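You operate a simulated robot arm through the tools that you are given. There is no shell and no other tool.

You run a simulated robot arm. Do the job below in one go: nothing can be reset, and whatever is moved stays where it is left.

## Task
Toast the white slice golden on the setting printed on its bag, and stand it in the rack.
Fine: use the grey toaster, one round; leave the other bread as it is.

It is judged by the outcome, as a careful person would: the job done as asked, and still so three seconds after it is handed in. It fails if anything else is knocked over, pushed out of place, dropped, spilled or broken.

## Robot
A 6-joint arm with a three-finger gripper, fixed in place. Base frame: the origin is on the floor under the middle of its stand, x ahead of it, y to its left, z up. Readings come in m, rad, newtons and seconds.
It reaches about 1.213 m from its shoulder. Its first joint turns from -2.897 to 2.897 rad. Payload 4.89 kg.
Tool frame: the origin (TCP) lies between the finger pads and is the grasp point; the fingertips stand 0.03 m ahead of it; z points along the fingers, y is the line along which they close. The gripper opens to 0.164 m; its body begins 0.125 m behind the TCP.
Orientation is that of the tool frame in the base frame, as a unit quaternion [x, y, z, w]. With the fingers straight down and closing along the base's y, the tool's x points along the base's -x, its y along +y and its z along -z.

## Interface
- The arm moves only by the tool drive_tool. Its argument "deltas" is text: rows parted by semicolons, each of 7 numbers parted by spaces: the shift along the base's x, y, z in m, then the turn, a rotation vector about the base's x, y, z in rad, then the finger opening in m, from 0 to 0.164. In form: dx dy dz wx wy wz gripper; .... A call has 1 to 20 rows; each row is the pose to reach, as a shift and turn from the pose commanded when the call began. Each row takes 0.2 s and may step no farther than 0.05 m and 0.15 rad from the row before; otherwise, or with a gripper value out of range, the whole call is refused. Where a pose cannot be reached the arm comes as near as it can. A force on the tool above 40 N (or 10 N above the force at the start of the call, whichever is more), or a blocked arm, ends the call early, and 0.2 s more pass. The fingers move at their own pace (about 0.108 m/s each) and stop on an object; they squeeze with about 22 N. The grip force told is the motor's: it shows also when the fingers shut on nothing. Time passes only in rows, and 0.2 s behind the last, so rows that repeat a pose let the fingers close. The reply holds the time, the measured pose of the TCP, the force on the tool along the base axes, the opening and the grip force, in the units named above and with some noise, with the torque about the TCP (base axes, N m) and any sound that the robot's microphone picked up.
- Cameras (640 x 400 px; columns grow to the right, rows downward): "scene" is fixed at [0.2195, -0.6513, 1.6827]; the picture's right is [-0.04, 1.00, 0.00], its down [0.99, 0.04, -0.13] and it looks along [-0.13, -0.01, -0.99] (base axes); focal length 214 px, centre (320, 200). "wrist" rides on the gripper at [0.076, -0.002, -0.152] in the tool frame; the picture's right is [0.02, 1.00, 0.00], its down [-0.88, 0.02, -0.47] and it looks along [-0.47, 0.01, 0.88] (tool axes); focal length 247 px, centre (320, 200).
- capture(camera): a new picture of that camera. No time passes.
- move_column(by): moves the trunk up (or, below 0, down) by that many m; the arm rides with it, the base frame stays. It gives what a move gives, with no picture.
- measure_at(camera, pixels): for up to 12 pixels [column, row] of the newest picture of that camera ("zoom" is the newest enlarged one), the place [x, y, z] in the base frame of the surface seen there, good to about 0.002 m. No time passes.
- zoom(camera, box): a new picture of the part [left, top, right, bottom] of that camera's present view, enlarged. No time passes.
- sign_off(): hands the job in; it is judged then, once.

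Unless the task says otherwise, let go and move clear before handing in.

The tools are called after ">>>" by a JSON object that holds its "op" and its "data". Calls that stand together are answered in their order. drive_tool: Moves the arm, as the interface text tells. Its arguments: {"type":"object","properties":{"deltas":{"type":"string"}},"required":["deltas"]} The other tools are called the same way: move_column (by) moves the trunk up or down; capture (camera) takes a picture; measure_at (camera, pixels) gives the place of the surface under pixels of a picture; zoom (camera, box) takes an enlarged picture of a part of a camera's view; sign_off () hands the job in.

At the start:

```text
time: 0.0
tcp_pos: [0.0634, -0.5947, 1.3292]
tcp_rot: [-0.001, 1.0, 0.0, 0.0]
ft_force: [-0.3, -0.1, 0.6]
torque: [0.03, 0.01, 0.0]
gripper_width: 0.1642
grasp_force: 0.1
trunk travel left (down, up): [-0.2, 0.19]
```

scene: 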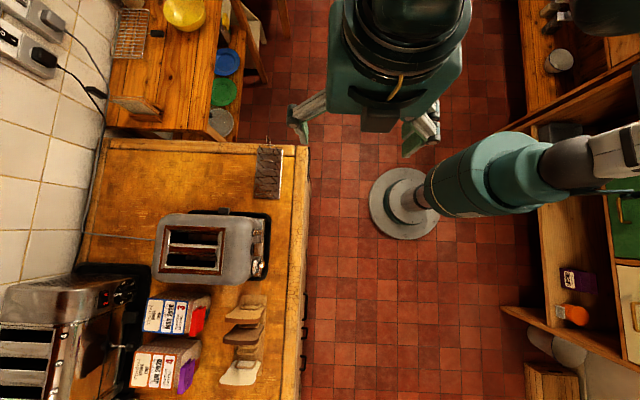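
wrist: 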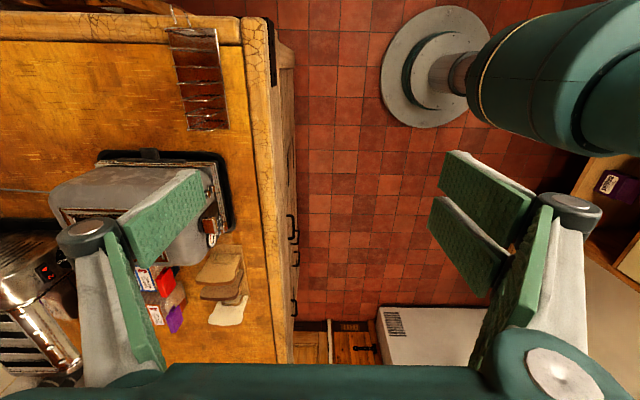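

The scene shows a grey toaster around (205,248), bags at (175,315) and (165,370), slices at (243,345), and a rack probably at (268,172). I'll zoom in on these before moving.

>>> {"op": "zoom", "data": {"camera": "scene", "box": [120, 280, 280, 400]}}

>>> {"op": "zoom", "data": {"camera": "scene", "box": [140, 190, 300, 290]}}

>>> {"op": "zoom", "data": {"camera": "scene", "box": [230, 130, 310, 210]}}

>>> {"op": "zoom", "data": {"camera": "scene", "box": [0, 240, 160, 400]}}

>>> {"op": "zoom", "data": {"camera": "wrist", "box": [40, 130, 260, 350]}}

```text
3.33 times, centred on (200, 340) of scene
```

zoom: 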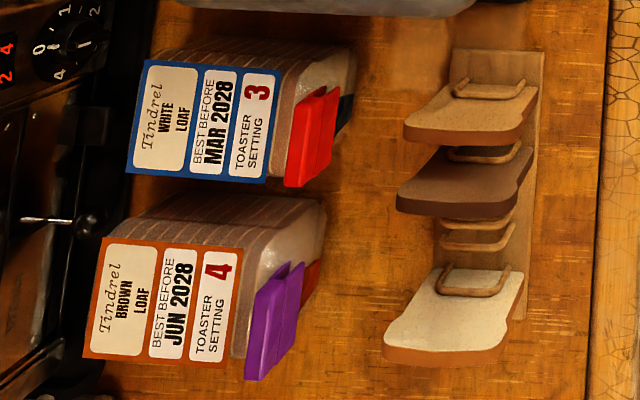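

```text
4.00 times, centred on (220, 240) of scene
```

zoom: 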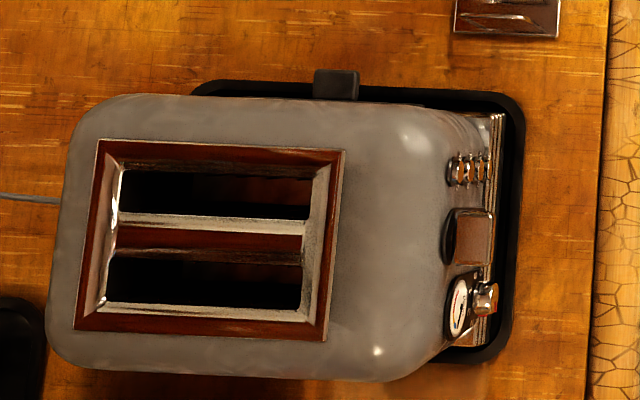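

```text
5.00 times, centred on (270, 170) of scene
```

zoom: 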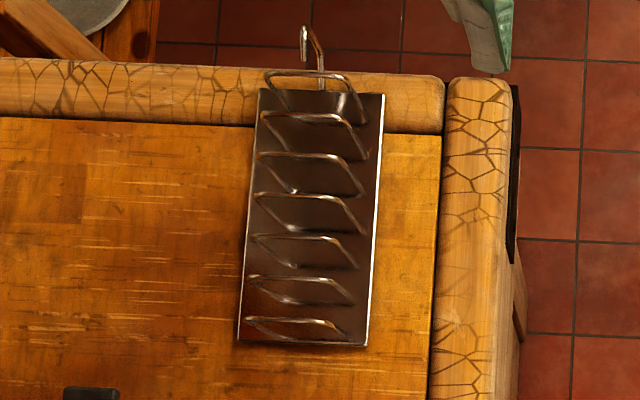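

```text
2.50 times, centred on (80, 320) of scene
```

zoom: 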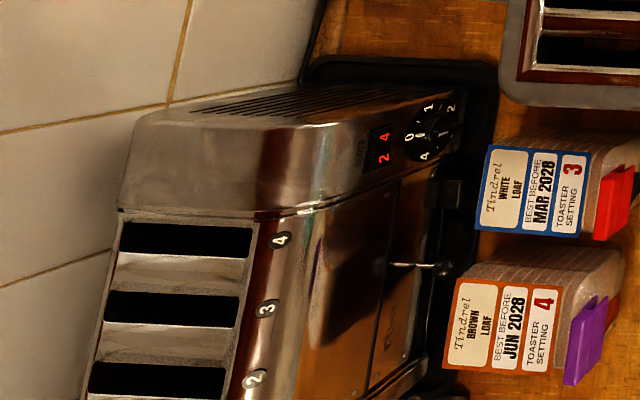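

```text
1.82 times, centred on (150, 240) of wrist
```

zoom: 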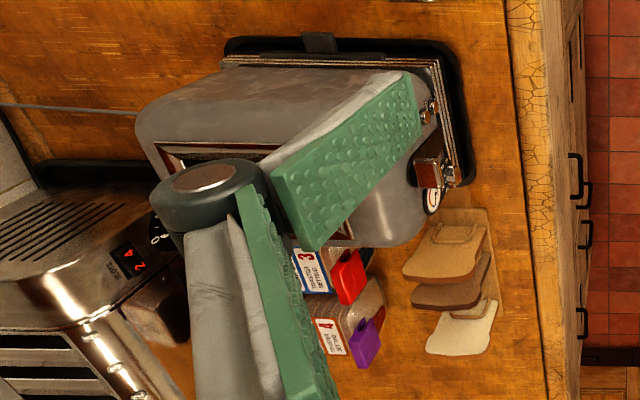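

The white loaf bag says setting 3; the white slice stands in a wooden holder near (240,372), and the grey toaster's front (lever, dial, buttons) faces +y. I'll measure the key surfaces.

>>> {"op": "measure_at", "data": {"camera": "scene", "pixels": [[240, 380], [250, 362], [225, 383], [247, 378], [244, 310], [243, 335], [255, 300], [205, 245], [205, 232], [190, 262], [258, 248], [262, 264]]}}

>>> {"op": "measure_at", "data": {"camera": "scene", "pixels": [[290, 250], [270, 155], [270, 172], [270, 190], [262, 172], [279, 172], [160, 215], [160, 280], [240, 215], [240, 280], [225, 212], [255, 235]]}}

>>> {"op": "zoom", "data": {"camera": "scene", "box": [235, 215, 275, 285]}}

```text
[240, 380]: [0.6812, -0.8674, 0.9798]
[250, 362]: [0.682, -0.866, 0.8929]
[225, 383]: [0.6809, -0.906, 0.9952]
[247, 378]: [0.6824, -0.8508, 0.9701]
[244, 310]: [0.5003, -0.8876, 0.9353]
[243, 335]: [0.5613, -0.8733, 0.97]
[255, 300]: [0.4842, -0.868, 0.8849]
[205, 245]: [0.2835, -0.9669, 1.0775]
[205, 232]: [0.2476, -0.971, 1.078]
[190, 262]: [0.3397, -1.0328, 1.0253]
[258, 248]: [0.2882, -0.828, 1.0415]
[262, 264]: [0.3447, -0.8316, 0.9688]
```

```text
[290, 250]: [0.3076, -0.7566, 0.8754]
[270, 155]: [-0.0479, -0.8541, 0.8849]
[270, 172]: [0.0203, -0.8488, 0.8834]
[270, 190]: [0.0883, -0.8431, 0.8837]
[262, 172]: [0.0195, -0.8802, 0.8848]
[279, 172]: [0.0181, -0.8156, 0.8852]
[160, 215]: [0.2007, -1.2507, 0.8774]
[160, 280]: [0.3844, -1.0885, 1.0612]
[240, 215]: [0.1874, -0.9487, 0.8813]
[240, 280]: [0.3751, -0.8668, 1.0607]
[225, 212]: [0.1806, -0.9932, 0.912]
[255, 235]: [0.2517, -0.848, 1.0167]
```

```text
5.71 times, centred on (255, 250) of scene
```

zoom: 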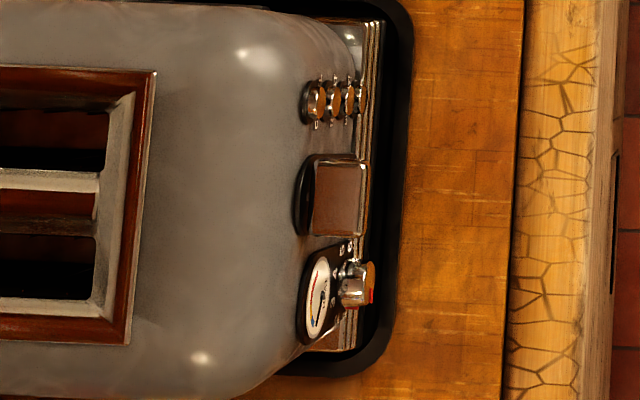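

Counter is about z=0.876, toaster top about 1.078. I'll measure the control panel details in the enlarged picture.

>>> {"op": "measure_at", "data": {"camera": "zoom", "pixels": [[335, 195], [355, 165], [355, 225], [310, 195], [357, 285], [370, 285], [320, 300], [315, 100], [345, 97], [365, 40], [365, 130], [330, 345]]}}

>>> {"op": "zoom", "data": {"camera": "scene", "box": [245, 230, 275, 280]}}

```text
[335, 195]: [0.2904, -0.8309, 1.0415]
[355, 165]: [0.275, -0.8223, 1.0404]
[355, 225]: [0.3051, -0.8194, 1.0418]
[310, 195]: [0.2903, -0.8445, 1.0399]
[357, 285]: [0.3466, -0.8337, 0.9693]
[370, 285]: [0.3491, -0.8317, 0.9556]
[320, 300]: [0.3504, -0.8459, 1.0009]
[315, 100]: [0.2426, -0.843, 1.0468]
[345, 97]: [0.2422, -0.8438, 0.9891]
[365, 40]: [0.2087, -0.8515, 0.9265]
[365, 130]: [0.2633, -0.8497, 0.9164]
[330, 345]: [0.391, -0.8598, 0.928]
```

```text
8.00 times, centred on (260, 255) of scene
```

zoom: 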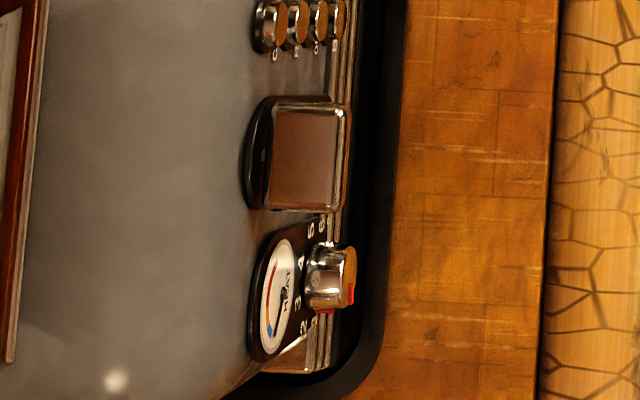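

The dial with numbers and a red pointer is at about (0.347,-0.833,0.965), lever plate at (0.29,-0.83,1.041). I'll turn the gripper to point horizontally at -y with the camera on top, staying well clear, to see the front panel.

>>> {"op": "drive_tool", "data": {"deltas": "0.0158 0 -0.012 -0.0806 0.0806 0.0806 0.164; 0.0316 0 -0.024 -0.1612 0.1612 0.1612 0.164; 0.0474 0 -0.036 -0.2418 0.2418 0.2418 0.164; 0.0632 0 -0.048 -0.3224 0.3224 0.3224 0.164; 0.079 0 -0.06 -0.403 0.403 0.403 0.164; 0.0948 0 -0.072 -0.4836 0.4836 0.4836 0.164; 0.1106 0 -0.084 -0.5642 0.5642 0.5642 0.164; 0.1264 0 -0.096 -0.6448 0.6448 0.6448 0.164; 0.1422 0 -0.108 -0.7254 0.7254 0.7254 0.164; 0.158 0 -0.12 -0.806 0.806 0.806 0.164; 0.1738 0 -0.132 -0.8866 0.8866 0.8866 0.164; 0.1896 0 -0.144 -0.9672 0.9672 0.9672 0.164; 0.2054 0 -0.156 -1.0478 1.0478 1.0478 0.164; 0.2212 0 -0.168 -1.1284 1.1284 1.1284 0.164; 0.237 0 -0.18 -1.209 1.209 1.209 0.164"}}

>>> {"op": "capture", "data": {"camera": "wrist"}}

>>> {"op": "capture", "data": {"camera": "scene"}}

```text
time: 3.2
tcp_pos: [0.3073, -0.6031, 1.1812]
tcp_rot: [0.501, -0.501, 0.499, 0.5]
ft_force: [1.4, -0.6, -0.1]
torque: [0.0, -0.01, -0.04]
gripper_width: 0.1639
grasp_force: 0.0
out of reach, approached as far as the arm can: row 15
trunk travel left (down, up): [-0.2, 0.19]
```

```text
taken
```

wrist: 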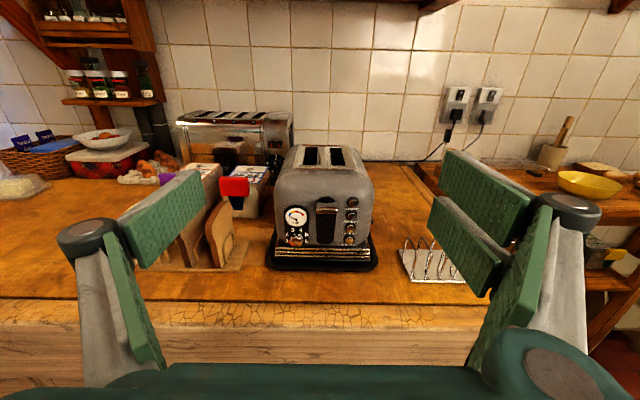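

```text
taken
```

scene: 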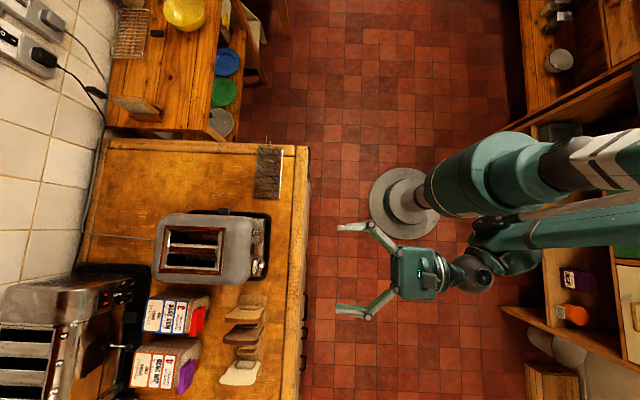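

The wrist view shows the toaster front clearly around (322,225). I'll zoom in to read the dial and the controls.

>>> {"op": "zoom", "data": {"camera": "wrist", "box": [270, 180, 370, 270]}}

>>> {"op": "zoom", "data": {"camera": "wrist", "box": [280, 200, 340, 250]}}

>>> {"op": "zoom", "data": {"camera": "wrist", "box": [120, 180, 280, 280]}}

>>> {"op": "zoom", "data": {"camera": "wrist", "box": [380, 210, 480, 290]}}

```text
4.44 times, centred on (320, 225) of wrist
```

zoom: 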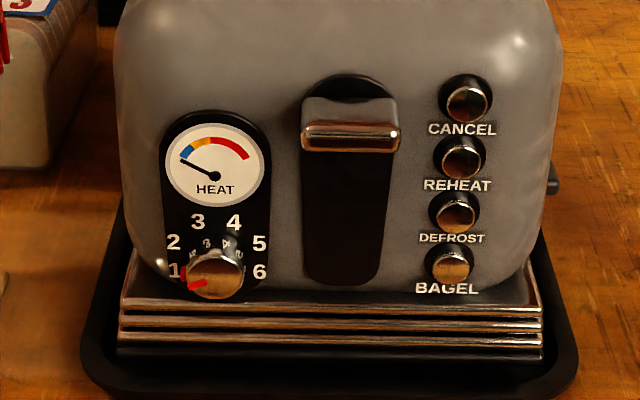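

```text
8.00 times, centred on (310, 225) of wrist
```

zoom: 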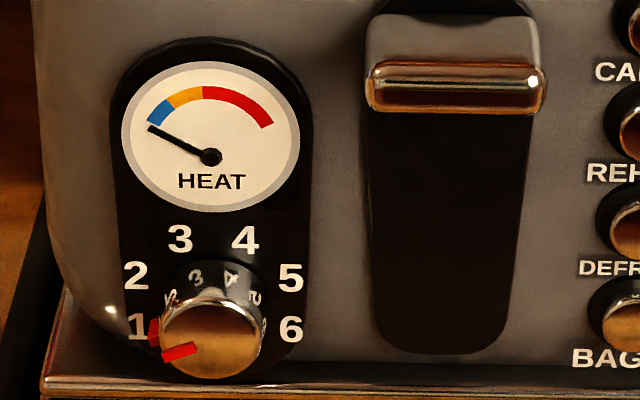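

```text
4.00 times, centred on (200, 230) of wrist
```

zoom: 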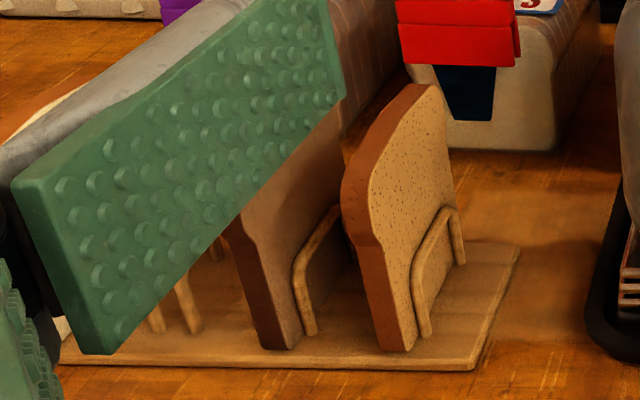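

```text
5.00 times, centred on (430, 250) of wrist
```

zoom: 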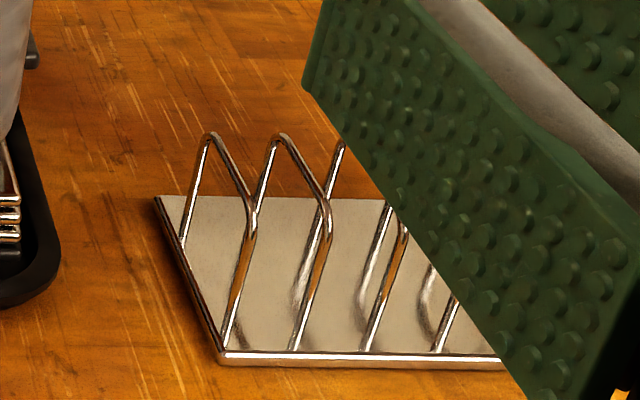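

The dial pointer (red) is at 1; it must go to 3, about 80° clockwise seen from the front. I'll measure knob, panel and finger pads from this view to plan the grip.

>>> {"op": "zoom", "data": {"camera": "wrist", "box": [280, 200, 340, 250]}}

>>> {"op": "measure_at", "data": {"camera": "zoom", "pixels": [[215, 340], [180, 352], [250, 340], [210, 375], [137, 325], [135, 275], [180, 240], [245, 240], [290, 328], [455, 95], [210, 390], [450, 200]]}}

>>> {"op": "measure_at", "data": {"camera": "wrist", "pixels": [[200, 176], [204, 200], [130, 235], [142, 265], [445, 155], [440, 180], [530, 190], [520, 215], [432, 202], [430, 225], [505, 265], [490, 290]]}}

```text
8.00 times, centred on (310, 225) of wrist
```

zoom: 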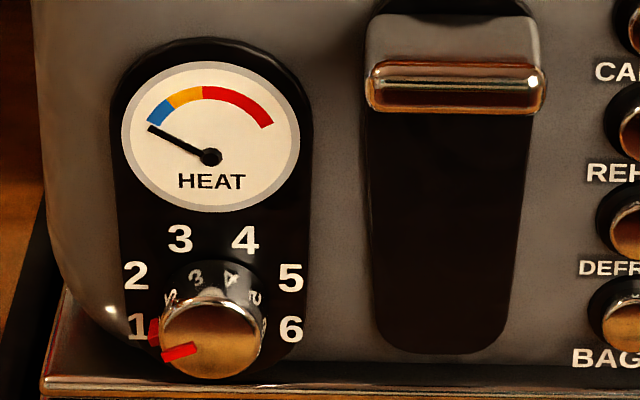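

```text
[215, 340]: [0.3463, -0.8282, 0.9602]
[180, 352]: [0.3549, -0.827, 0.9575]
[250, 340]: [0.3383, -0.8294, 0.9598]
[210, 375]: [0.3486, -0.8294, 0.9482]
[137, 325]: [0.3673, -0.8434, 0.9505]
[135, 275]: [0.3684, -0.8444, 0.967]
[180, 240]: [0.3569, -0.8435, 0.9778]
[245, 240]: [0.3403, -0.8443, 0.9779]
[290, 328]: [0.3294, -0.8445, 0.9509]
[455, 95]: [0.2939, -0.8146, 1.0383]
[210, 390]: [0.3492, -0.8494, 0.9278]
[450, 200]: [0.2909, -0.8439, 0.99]
```

```text
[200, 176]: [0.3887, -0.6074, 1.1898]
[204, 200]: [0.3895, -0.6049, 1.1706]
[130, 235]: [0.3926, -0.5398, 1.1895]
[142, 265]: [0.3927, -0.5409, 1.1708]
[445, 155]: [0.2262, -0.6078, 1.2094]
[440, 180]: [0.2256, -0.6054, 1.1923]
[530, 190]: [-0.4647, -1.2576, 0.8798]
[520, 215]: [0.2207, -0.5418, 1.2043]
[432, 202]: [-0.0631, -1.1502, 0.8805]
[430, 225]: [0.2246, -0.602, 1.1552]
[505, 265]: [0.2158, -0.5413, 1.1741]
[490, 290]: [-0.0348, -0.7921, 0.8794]
```

Knob centre is about (0.348, -0.836, 0.960), face at y≈-0.828 and panel at y≈-0.844. I'll move in front of it (standing off ~0.1 m), closing the fingers to 0.06 so I can see how far the tips reach.

>>> {"op": "drive_tool", "data": {"deltas": "0.007 -0.018 -0.03 0 0 0 0.15; 0.014 -0.036 -0.06 0 0 0 0.12; 0.021 -0.054 -0.09 0 0 0 0.09; 0.028 -0.072 -0.12 0 0 0 0.06; 0.035 -0.09 -0.15 0 0 0 0.06; 0.041 -0.105 -0.18 0 0 0 0.06; 0.041 -0.11 -0.21 0 0 0 0.06; 0.041 -0.11 -0.216 0 0 0 0.06"}}

>>> {"op": "capture", "data": {"camera": "wrist"}}

>>> {"op": "capture", "data": {"camera": "scene"}}

```text
time: 5.0
tcp_pos: [0.4015, -0.782, 1.0714]
tcp_rot: [-0.5, 0.5, -0.5, -0.5]
ft_force: [0.9, -2.2, -1.3]
torque: [-0.22, -0.04, -0.18]
gripper_width: 0.0599
grasp_force: 0.1
out of reach, approached as far as the arm can: row 1, 2, 3, 4, 5, 6, 7, 8
trunk travel left (down, up): [-0.2, 0.19]
```

```text
taken
```

wrist: 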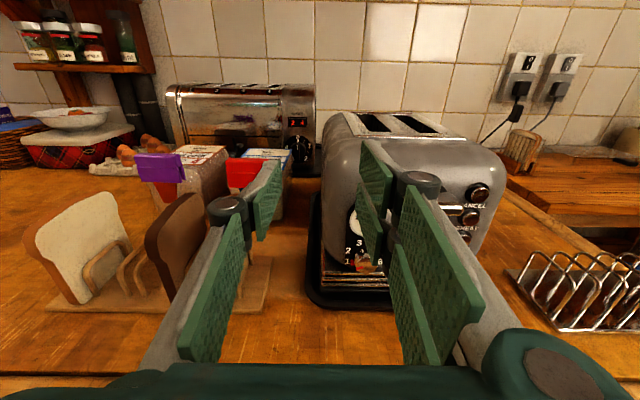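

```text
taken
```

scene: 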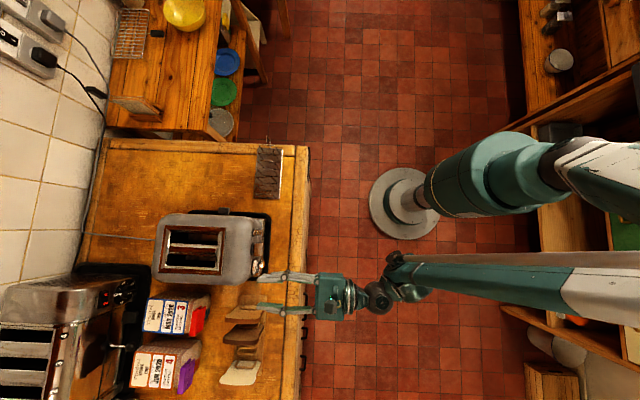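

The arm drifted to (0.40,-0.78,1.07) since the pose was out of reach; the fingers are now close to the toaster (scene (262,276)). I'll back off gently up and away, then lower the trunk to gain reach at low heights.

>>> {"op": "drive_tool", "data": {"deltas": "0 0.02 0.02 0 0 0 0.06; 0 0.04 0.04 0 0 0 0.06; 0 0.06 0.06 0 0 0 0.06"}}

```text
time: 5.8
tcp_pos: [0.401, -0.7204, 1.1328]
tcp_rot: [0.5, -0.5, 0.5, 0.5]
ft_force: [0.9, -0.3, -0.2]
torque: [-0.09, 0.01, -0.08]
gripper_width: 0.06
grasp_force: 0.1
trunk travel left (down, up): [-0.2, 0.19]
```

Backed off fine, and shifts are relative to the achieved pose. Before lowering the trunk I'll check the room around the elbow on the right side of the scene picture.

>>> {"op": "capture", "data": {"camera": "scene"}}

>>> {"op": "measure_at", "data": {"camera": "scene", "pixels": [[630, 250], [630, 280], [600, 150], [560, 250], [575, 310], [530, 330], [635, 240], [430, 285], [500, 280], [400, 280], [620, 330], [540, 200]]}}

```text
taken
```

scene: 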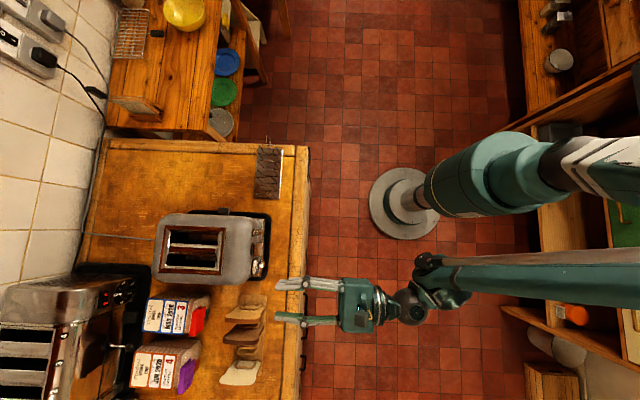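

```text
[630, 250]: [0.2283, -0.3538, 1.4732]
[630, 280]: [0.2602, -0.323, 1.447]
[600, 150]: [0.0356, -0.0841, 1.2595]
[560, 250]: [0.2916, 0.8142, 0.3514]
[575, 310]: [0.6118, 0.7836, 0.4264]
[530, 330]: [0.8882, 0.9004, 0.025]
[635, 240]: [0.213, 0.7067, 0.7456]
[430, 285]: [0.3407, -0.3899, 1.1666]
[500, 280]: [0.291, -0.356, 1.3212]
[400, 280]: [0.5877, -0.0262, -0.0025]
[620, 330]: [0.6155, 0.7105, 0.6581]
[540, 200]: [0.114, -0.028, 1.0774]
```

The elbow is high (z>1.4) with free space around it, so lowering the trunk is safe. Lower by 0.15 m, bringing the TCP to about z=0.98 at y=-0.72.

>>> {"op": "move_column", "data": {"by": -0.15}}

>>> {"op": "capture", "data": {"camera": "wrist"}}

```text
time: 7.5
tcp_pos: [0.3991, -0.7197, 0.9833]
tcp_rot: [0.5, -0.5, 0.5, 0.5]
ft_force: [-0.1, 0.6, -0.5]
torque: [-0.02, 0.02, -0.03]
gripper_width: 0.06
grasp_force: 0.1
trunk travel left (down, up): [-0.05, 0.34]
```

```text
taken
```

wrist: 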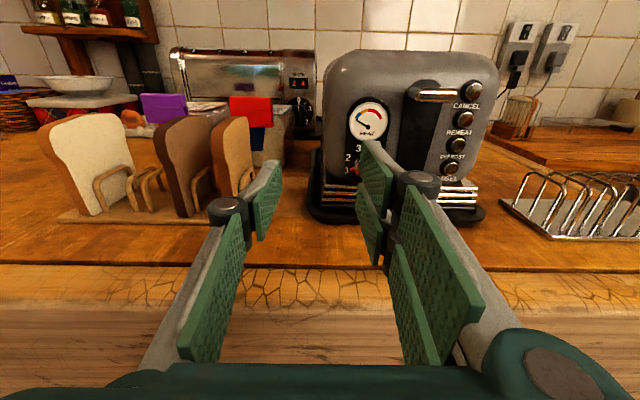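

Now I'll align in front of the knob: x to 0.348, z to 0.960, staying at y≈-0.72, then look at the finger tips.

>>> {"op": "drive_tool", "data": {"deltas": "-0.017 0 -0.008 0 0 0 0.06; -0.034 0 -0.016 0 0 0 0.06; -0.051 0 -0.023 0 0 0 0.06; -0.051 0 -0.023 0 0 0 0.06"}}

>>> {"op": "capture", "data": {"camera": "wrist"}}

>>> {"op": "zoom", "data": {"camera": "wrist", "box": [230, 100, 410, 240]}}

```text
time: 8.6
tcp_pos: [0.3552, -0.7261, 0.9723]
tcp_rot: [-0.5, 0.501, -0.499, -0.5]
ft_force: [1.2, 0.1, 0.5]
torque: [-0.02, -0.02, -0.03]
gripper_width: 0.0601
grasp_force: 0.0
out of reach, approached as far as the arm can: row 2, 3, 4
trunk travel left (down, up): [-0.05, 0.34]
```

```text
taken
```

wrist: 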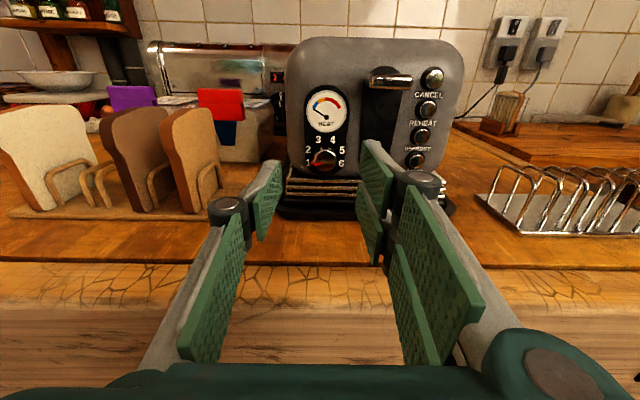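

```text
2.86 times, centred on (320, 170) of wrist
```

zoom: 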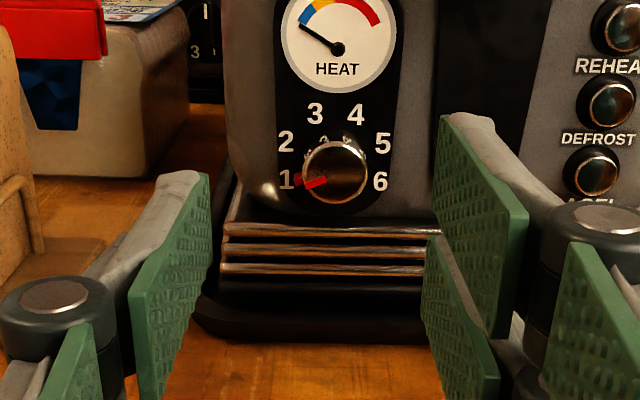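

The target is just beyond reach at this height; I'll measure the pad tips here (zoom (205,190), (443,125), (430,245)), and raise the tool a little while lowering the trunk the last 5 cm.

>>> {"op": "measure_at", "data": {"camera": "zoom", "pixels": [[204, 182], [205, 210], [202, 260], [195, 290], [446, 122], [442, 180], [438, 220], [430, 250], [428, 300], [515, 215], [140, 300], [330, 180]]}}

>>> {"op": "drive_tool", "data": {"deltas": "0 0 0.025 0 0 0 0.06; 0 0 0.05 0 0 0 0.06"}}

>>> {"op": "move_column", "data": {"by": -0.05}}

```text
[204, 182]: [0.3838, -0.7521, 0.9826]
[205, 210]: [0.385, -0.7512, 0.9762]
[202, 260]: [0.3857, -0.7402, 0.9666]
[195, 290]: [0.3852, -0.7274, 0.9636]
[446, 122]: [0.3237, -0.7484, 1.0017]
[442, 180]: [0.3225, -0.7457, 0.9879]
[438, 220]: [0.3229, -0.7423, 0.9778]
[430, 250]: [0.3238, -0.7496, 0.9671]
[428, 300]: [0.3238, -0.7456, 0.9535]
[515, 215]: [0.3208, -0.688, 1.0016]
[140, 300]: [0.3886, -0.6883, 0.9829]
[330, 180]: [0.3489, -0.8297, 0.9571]
```

```text
time: 9.2
tcp_pos: [0.3537, -0.7271, 1.0241]
tcp_rot: [0.5, -0.5, 0.5, 0.5]
ft_force: [1.4, -0.8, -0.6]
torque: [-0.07, 0.0, -0.13]
gripper_width: 0.06
grasp_force: 0.2
trunk travel left (down, up): [-0.05, 0.34]
```

```text
time: 10.1
tcp_pos: [0.3553, -0.7276, 0.9742]
tcp_rot: [-0.5, 0.5, -0.5, -0.5]
ft_force: [-0.1, -0.2, -0.4]
torque: [0.02, -0.01, -0.03]
gripper_width: 0.06
grasp_force: 0.0
trunk travel left (down, up): [0.0, 0.39]
```

Pads are centred, tips about 0.027 m ahead of the TCP. Now I'll align with the knob (x 0.3477, z 0.960) and advance to y≈-0.775, just short of it, then look.

>>> {"op": "drive_tool", "data": {"deltas": "-0.004 -0.01 -0.007 0 0 0 0.06; -0.0076 -0.02 -0.0142 0 0 0 0.06; -0.0076 -0.035 -0.0142 0 0 0 0.06; -0.0076 -0.048 -0.0142 0 0 0 0.06; -0.0076 -0.048 -0.0142 0 0 0 0.06"}}

>>> {"op": "zoom", "data": {"camera": "wrist", "box": [230, 80, 410, 220]}}

>>> {"op": "capture", "data": {"camera": "wrist"}}

```text
time: 11.3
tcp_pos: [0.3458, -0.774, 0.9599]
tcp_rot: [-0.5, 0.5, -0.5, -0.5]
ft_force: [0.0, 1.0, -0.1]
torque: [0.02, 0.03, -0.02]
gripper_width: 0.0601
grasp_force: 0.1
trunk travel left (down, up): [0.0, 0.39]
```

```text
2.86 times, centred on (320, 150) of wrist
```

zoom: 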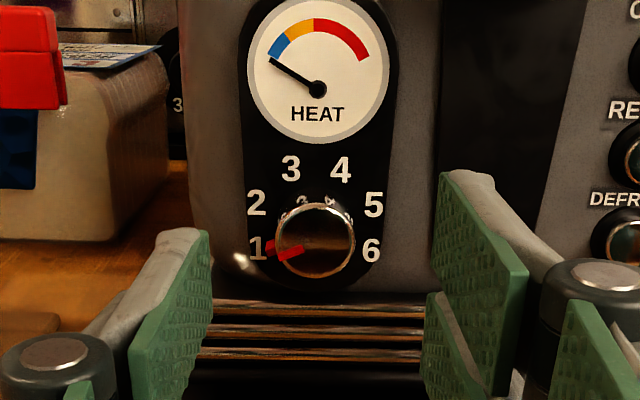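

```text
taken
```

wrist: 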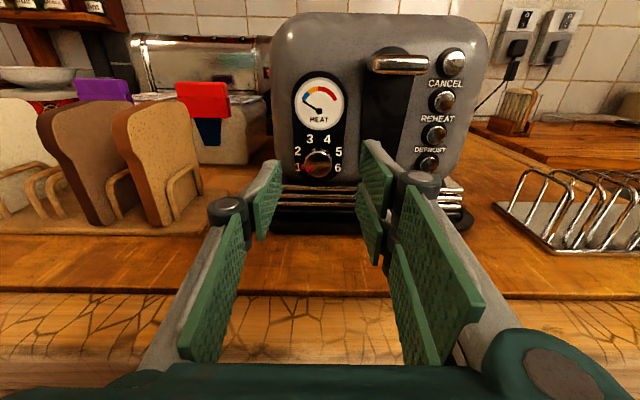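

The knob sits between the pads at zoom (316,240). I'll measure its rim and the panel again at this closer range to centre accurately.

>>> {"op": "zoom", "data": {"camera": "wrist", "box": [285, 120, 355, 190]}}

>>> {"op": "measure_at", "data": {"camera": "zoom", "pixels": [[320, 240], [300, 245], [350, 245], [315, 270], [130, 235], [440, 240], [130, 180], [445, 185], [210, 100], [330, 100]]}}

```text
5.71 times, centred on (320, 155) of wrist
```

zoom: 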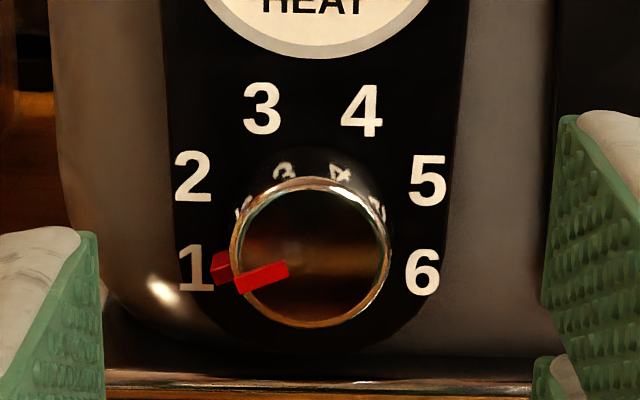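

```text
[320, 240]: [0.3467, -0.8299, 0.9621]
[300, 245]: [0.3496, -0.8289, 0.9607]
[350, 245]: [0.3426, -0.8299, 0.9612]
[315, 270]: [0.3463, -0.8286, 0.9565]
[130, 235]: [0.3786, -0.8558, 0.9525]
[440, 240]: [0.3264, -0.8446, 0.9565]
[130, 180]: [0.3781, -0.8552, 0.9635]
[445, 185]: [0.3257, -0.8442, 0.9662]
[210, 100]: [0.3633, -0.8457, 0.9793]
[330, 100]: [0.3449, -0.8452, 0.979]
```

The red pointer tab protrudes on the left of the knob, so I want the single finger below and the two fingers above (rolled CCW ~80°), leaving the tab clear. I'll measure the finger knuckle extents to check clearance to the counter.

>>> {"op": "measure_at", "data": {"camera": "wrist", "pixels": [[228, 204], [213, 208], [216, 220], [185, 275], [150, 350], [420, 182], [436, 185], [470, 260], [520, 300], [245, 175], [240, 190], [210, 240]]}}

>>> {"op": "capture", "data": {"camera": "scene"}}

>>> {"op": "zoom", "data": {"camera": "scene", "box": [230, 230, 390, 330]}}

```text
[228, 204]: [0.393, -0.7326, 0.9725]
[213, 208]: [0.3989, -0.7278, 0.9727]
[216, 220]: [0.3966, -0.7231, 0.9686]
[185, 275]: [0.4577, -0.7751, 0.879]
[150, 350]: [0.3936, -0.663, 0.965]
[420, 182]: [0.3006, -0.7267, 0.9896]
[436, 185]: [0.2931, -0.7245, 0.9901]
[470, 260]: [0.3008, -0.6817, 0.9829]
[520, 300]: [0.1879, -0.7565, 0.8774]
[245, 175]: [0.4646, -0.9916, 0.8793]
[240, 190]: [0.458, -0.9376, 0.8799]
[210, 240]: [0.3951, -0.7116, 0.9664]
```

```text
taken
```

scene: 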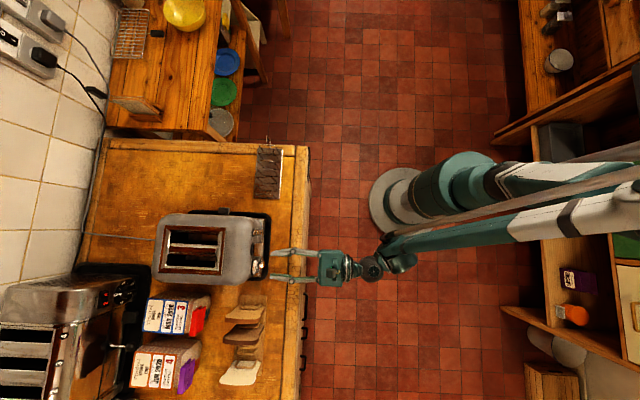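

```text
4.00 times, centred on (310, 280) of scene
```

zoom: 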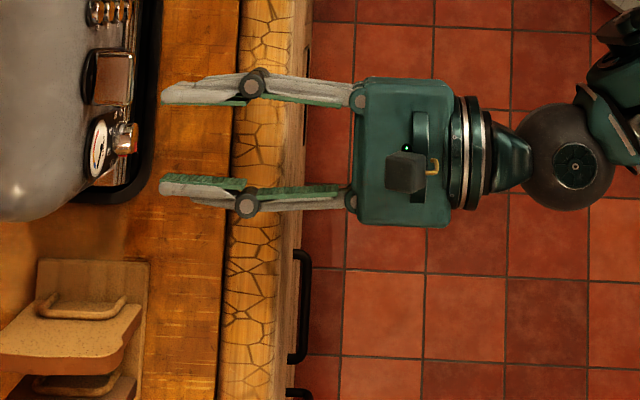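

The knuckles extend only ~0.053 m from the axis, so a finger pointing down stays clear of the counter (z 0.876). I'll roll the gripper CCW 80° here (single finger down, two up) and narrow the opening to 0.05.

>>> {"op": "drive_tool", "data": {"deltas": "0 0 0 0 0.14 0 0.06; 0 0 0 0 0.28 0 0.06; 0 0 0 0 0.42 0 0.055; 0 0 0 0 0.56 0 0.05; 0 0 0 0 0.70 0 0.05; 0.001 0 0 0 0.84 0 0.05; 0.001 0 0 0 0.98 0 0.05; 0.001 0 0 0 1.12 0 0.05; 0.001 0 0 0 1.26 0 0.05; 0.001 0 0 0 1.396 0 0.05; 0.001 0 0 0 1.396 0 0.05"}}

>>> {"op": "capture", "data": {"camera": "wrist"}}

>>> {"op": "zoom", "data": {"camera": "scene", "box": [230, 230, 390, 330]}}

```text
time: 13.7
tcp_pos: [0.3485, -0.7748, 0.9594]
tcp_rot: [0.705, -0.061, 0.062, 0.704]
ft_force: [-0.6, -0.1, 0.2]
torque: [0.0, 0.0, 0.05]
gripper_width: 0.0499
grasp_force: 0.0
trunk travel left (down, up): [0.0, 0.39]
```

```text
taken
```

wrist: 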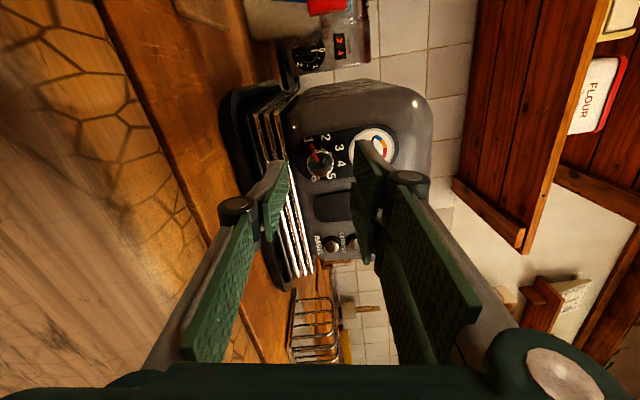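

```text
4.00 times, centred on (310, 280) of scene
```

zoom: 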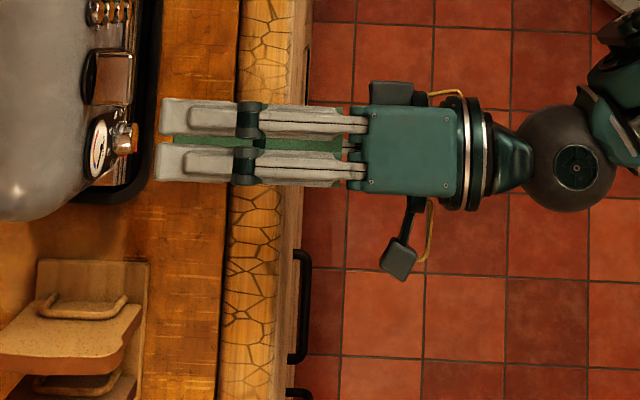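

Fingers straddle the knob well (scene zoom shows them centred on row ~140 over the knob). I'll advance 3.3 cm slowly so tips overlap the knob without touching the panel.

>>> {"op": "drive_tool", "data": {"deltas": "0 -0.01 0.0005 0 0 0 0.05; 0 -0.02 0.0005 0 0 0 0.05; 0 -0.027 0.0005 0 0 0 0.05; 0 -0.033 0.0005 0 0 0 0.05; 0 -0.033 0.0005 0 0 0 0.05"}}

>>> {"op": "capture", "data": {"camera": "wrist"}}

>>> {"op": "zoom", "data": {"camera": "wrist", "box": [240, 80, 420, 220]}}

```text
time: 14.9
tcp_pos: [0.3477, -0.8081, 0.9604]
tcp_rot: [0.705, -0.061, 0.062, 0.704]
ft_force: [0.6, 0.2, -0.4]
torque: [0.01, -0.04, -0.04]
gripper_width: 0.0498
grasp_force: 0.1
trunk travel left (down, up): [0.0, 0.39]
```

```text
taken
```

wrist: 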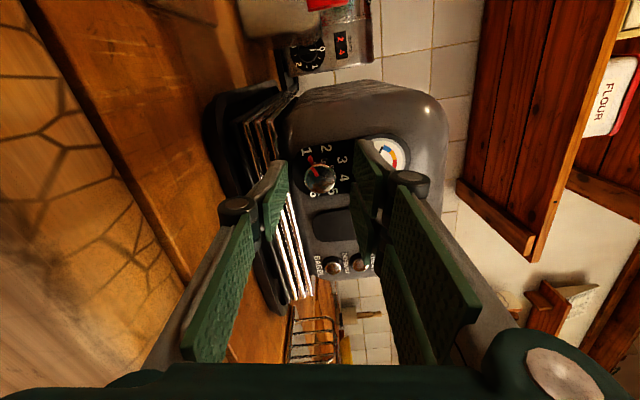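

```text
2.86 times, centred on (330, 150) of wrist
```

zoom: 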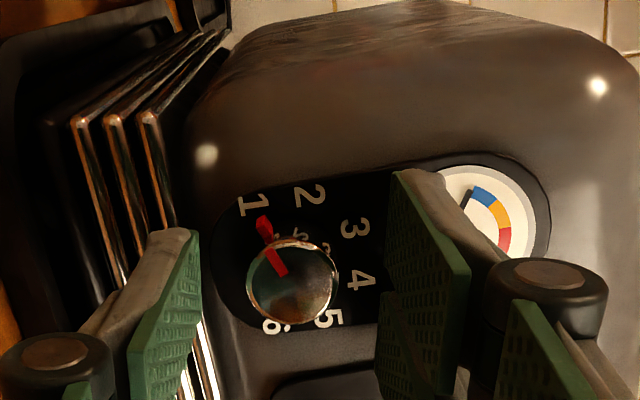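

The knob is between the pads; I'll measure the pad tips and the knob face here to confirm depth and centring before closing.

>>> {"op": "measure_at", "data": {"camera": "zoom", "pixels": [[197, 240], [198, 280], [190, 310], [170, 350], [396, 185], [392, 230], [390, 270], [384, 300], [382, 340], [380, 375], [290, 285], [268, 230]]}}

```text
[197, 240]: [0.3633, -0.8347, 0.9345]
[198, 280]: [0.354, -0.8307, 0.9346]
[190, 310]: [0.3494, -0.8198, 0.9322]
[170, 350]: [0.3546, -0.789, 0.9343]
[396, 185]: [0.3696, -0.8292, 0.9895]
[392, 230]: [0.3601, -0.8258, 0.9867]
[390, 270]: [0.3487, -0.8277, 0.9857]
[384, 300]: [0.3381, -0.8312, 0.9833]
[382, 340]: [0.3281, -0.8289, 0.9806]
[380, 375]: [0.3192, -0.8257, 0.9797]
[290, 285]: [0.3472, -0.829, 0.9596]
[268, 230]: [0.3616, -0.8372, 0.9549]
```

Tips overlap the knob by ~5 mm, centred within ~1 mm. I'll advance 2 mm more and close on the knob.

>>> {"op": "drive_tool", "data": {"deltas": "0 -0.002 0 0 0 0 0.04; 0 -0.002 0 0 0 0 0.03; 0 -0.002 0 0 0 0 0.02; 0 -0.002 0 0 0 0 0.01; 0 -0.002 0 0 0 0 0.01"}}

>>> {"op": "zoom", "data": {"camera": "wrist", "box": [240, 80, 420, 220]}}

>>> {"op": "capture", "data": {"camera": "wrist"}}

```text
time: 16.1
tcp_pos: [0.348, -0.8092, 0.9595]
tcp_rot: [0.704, -0.062, 0.062, 0.705]
ft_force: [0.5, -4.7, 8.0]
torque: [-0.24, -0.02, 0.03]
gripper_width: 0.025
grasp_force: 21.8
trunk travel left (down, up): [0.0, 0.39]
```

```text
2.86 times, centred on (330, 150) of wrist
```

zoom: 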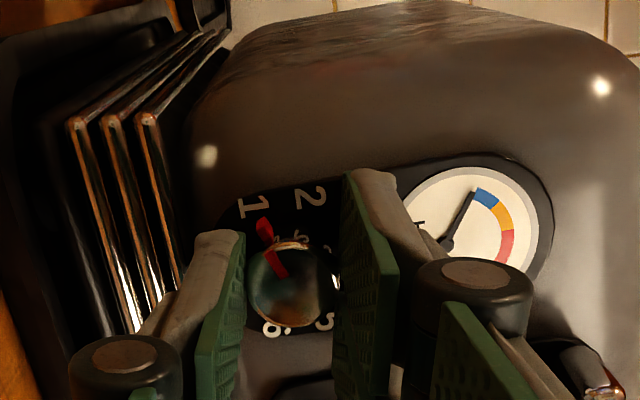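

```text
taken
```

wrist: 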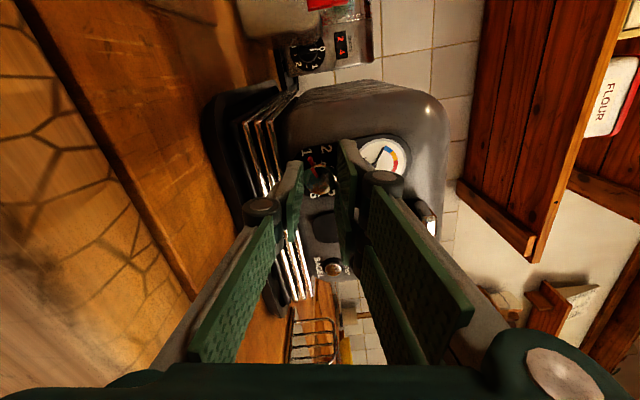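

The knob is gripped (opening 0.025, 21.8 N). Now I'll turn it clockwise (negative about base y) 45° and check that the pointer follows.

>>> {"op": "drive_tool", "data": {"deltas": "0 0 0 0 -0.13 0 0.01; 0 0 0 0 -0.26 0 0.01; 0 0 0 0 -0.39 0 0.01; 0 0 0 0 -0.52 0 0.01; 0 0 0 0 -0.65 0 0.01; 0 0 0 0 -0.785 0 0.01; 0 0 0 0 -0.785 0 0.01"}}

>>> {"op": "zoom", "data": {"camera": "wrist", "box": [240, 80, 420, 220]}}

```text
time: 17.7
tcp_pos: [0.3477, -0.8097, 0.9599]
tcp_rot: [0.627, -0.328, 0.326, 0.627]
ft_force: [0.9, 2.9, 0.3]
torque: [0.22, 0.0, 0.06]
gripper_width: 0.0252
grasp_force: 22.0
trunk travel left (down, up): [0.0, 0.39]
```

```text
2.86 times, centred on (330, 150) of wrist
```

zoom: 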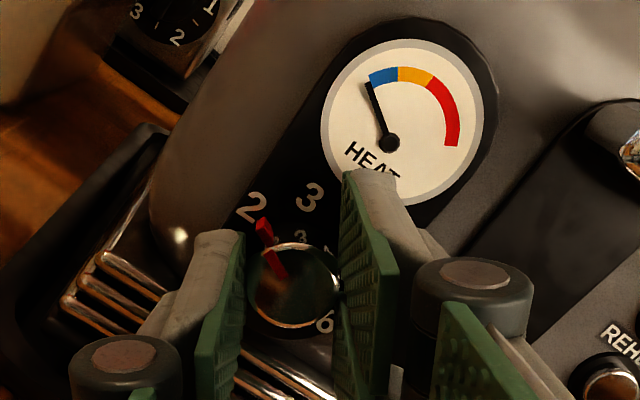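

The pointer followed and now points at 2. I'll turn the remaining 45° to reach 3.

>>> {"op": "drive_tool", "data": {"deltas": "0 0 0 0 -0.13 0 0.01; 0 0 0 0 -0.26 0 0.01; 0 0 0 0 -0.39 0 0.01; 0 0 0 0 -0.52 0 0.01; 0 0 0 0 -0.65 0 0.01; 0 0 0 0 -0.785 0 0.01; 0 0 0 0 -0.785 0 0.01"}}

>>> {"op": "zoom", "data": {"camera": "wrist", "box": [240, 80, 420, 220]}}

```text
time: 19.3
tcp_pos: [0.347, -0.8104, 0.9596]
tcp_rot: [0.454, -0.542, 0.542, 0.454]
ft_force: [5.0, 8.5, 0.3]
torque: [0.46, 0.03, 0.2]
gripper_width: 0.0248
grasp_force: 22.2
trunk travel left (down, up): [0.0, 0.39]
```

```text
2.86 times, centred on (330, 150) of wrist
```

zoom: 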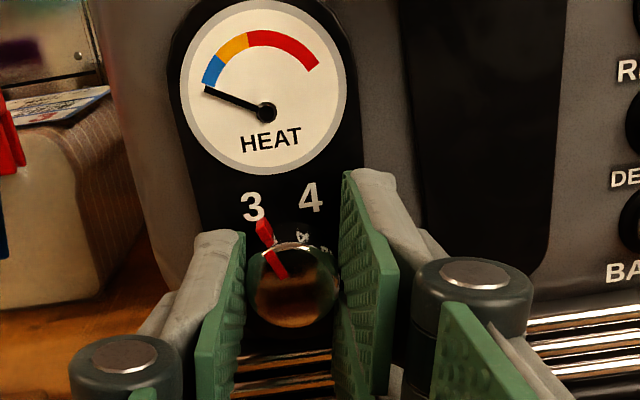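

The pointer is now at 3. I'll release and back straight out, then check the dial.

>>> {"op": "drive_tool", "data": {"deltas": "0 0 0 0 0 0 0.03; 0 0 0 0 0 0 0.045; 0 0.0 0 0 0 0 0.05; 0 0.02 0 0 0 0 0.05; 0 0.045 0 0 0 0 0.05; 0 0.07 0 0 0 0 0.05; 0 0.09 0 0 0 0 0.05; 0 0.09 0 0 0 0 0.05"}}

>>> {"op": "capture", "data": {"camera": "wrist"}}

>>> {"op": "zoom", "data": {"camera": "wrist", "box": [270, 80, 400, 180]}}

```text
time: 21.1
tcp_pos: [0.3465, -0.718, 0.9604]
tcp_rot: [-0.454, 0.542, -0.542, -0.454]
ft_force: [0.8, -0.7, 0.8]
torque: [-0.03, 0.0, 0.03]
gripper_width: 0.0502
grasp_force: 0.1
trunk travel left (down, up): [0.0, 0.39]
```

```text
taken
```

wrist: 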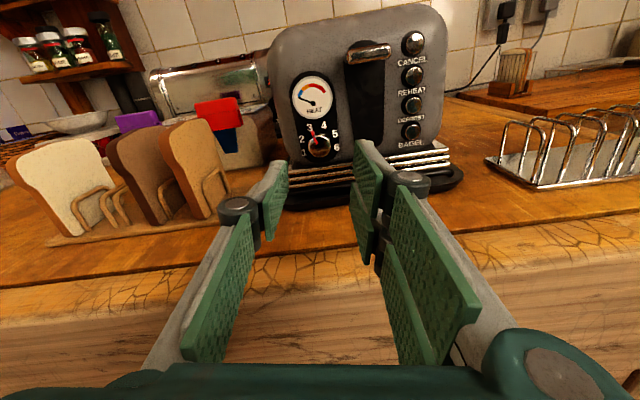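

```text
4.00 times, centred on (335, 130) of wrist
```

zoom: 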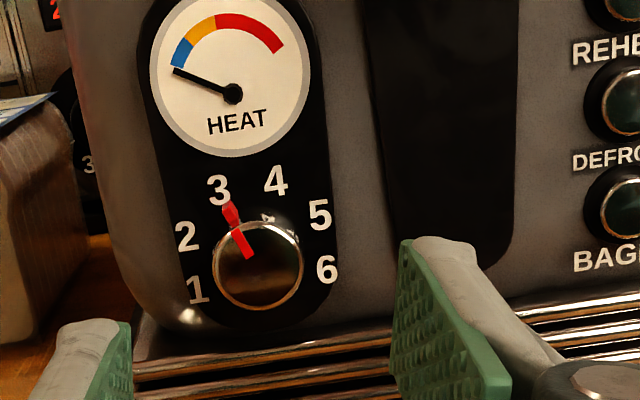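

The dial reads 3. Now I'll check the wall sockets (power for the grey toaster) and the slices with zooms before picking up the bread.

>>> {"op": "zoom", "data": {"camera": "scene", "box": [0, 0, 130, 120]}}

>>> {"op": "zoom", "data": {"camera": "wrist", "box": [440, 0, 600, 110]}}

>>> {"op": "zoom", "data": {"camera": "wrist", "box": [0, 100, 250, 260]}}

>>> {"op": "zoom", "data": {"camera": "wrist", "box": [470, 80, 640, 210]}}

```text
3.33 times, centred on (65, 60) of scene
```

zoom: 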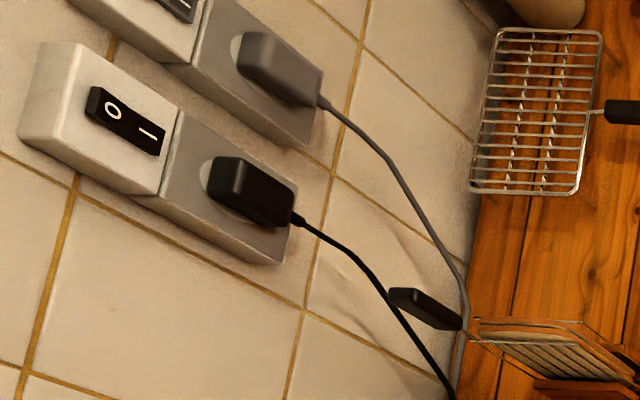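

```text
3.64 times, centred on (520, 55) of wrist
```

zoom: 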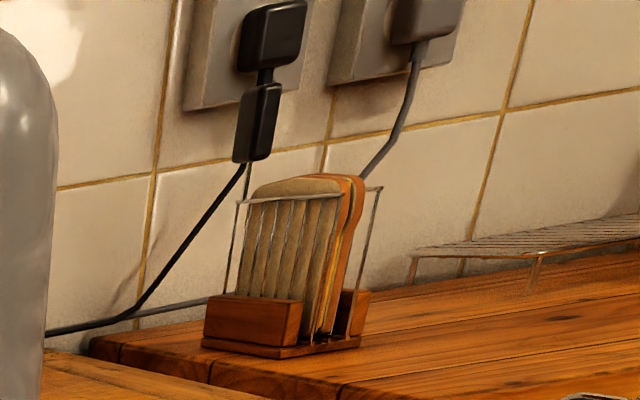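

```text
2.50 times, centred on (125, 180) of wrist
```

zoom: 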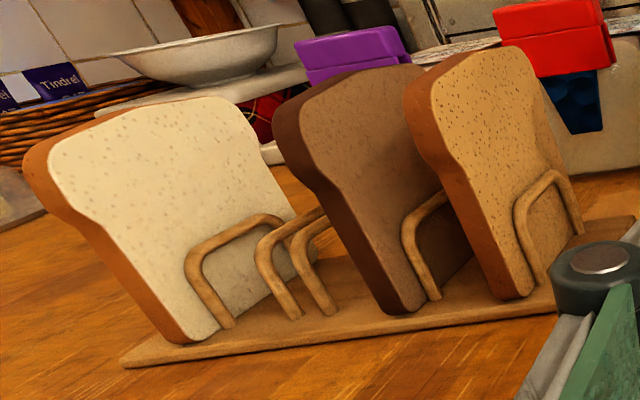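

```text
3.08 times, centred on (555, 145) of wrist
```

zoom: 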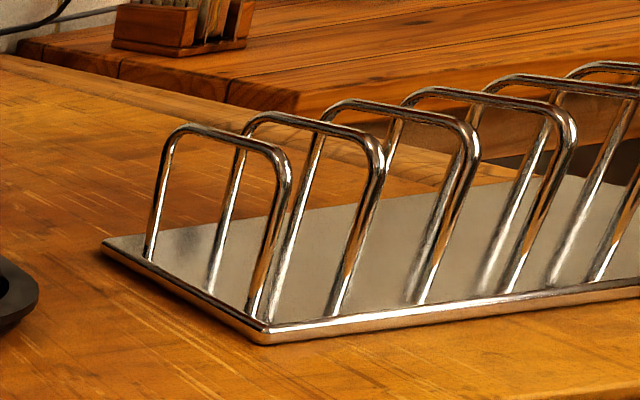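

Two wall sockets with rocker switches feed two cords (black and grey). I need to see whether the grey toaster's socket is on, so I'll zoom in further.

>>> {"op": "zoom", "data": {"camera": "scene", "box": [0, 0, 70, 50]}}

>>> {"op": "zoom", "data": {"camera": "scene", "box": [0, 15, 70, 85]}}

>>> {"op": "zoom", "data": {"camera": "scene", "box": [70, 60, 190, 260]}}

>>> {"op": "measure_at", "data": {"camera": "scene", "pixels": [[30, 22], [12, 38], [40, 57], [50, 22], [37, 2], [25, 40]]}}

```text
8.00 times, centred on (35, 25) of scene
```

zoom: 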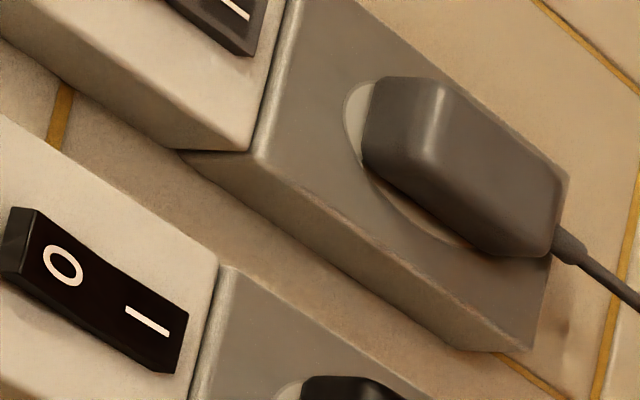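

```text
5.71 times, centred on (35, 50) of scene
```

zoom: 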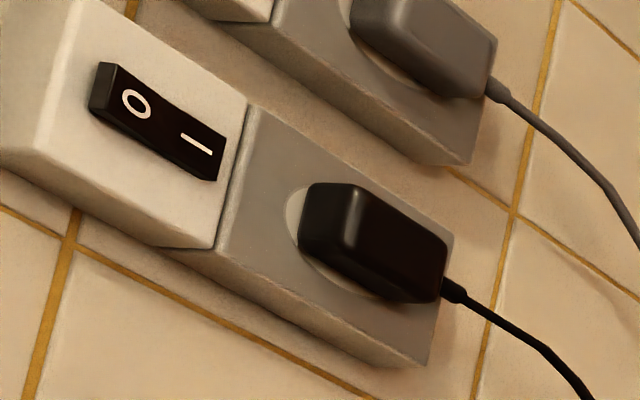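

```text
2.00 times, centred on (130, 160) of scene
```

zoom: 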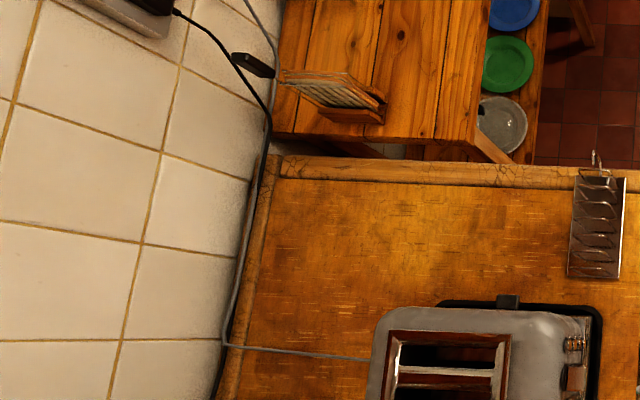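

```text
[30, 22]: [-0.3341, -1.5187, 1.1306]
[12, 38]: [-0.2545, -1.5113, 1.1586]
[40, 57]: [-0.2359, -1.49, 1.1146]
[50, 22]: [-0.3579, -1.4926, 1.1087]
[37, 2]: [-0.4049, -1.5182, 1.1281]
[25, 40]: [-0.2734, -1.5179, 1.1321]
```

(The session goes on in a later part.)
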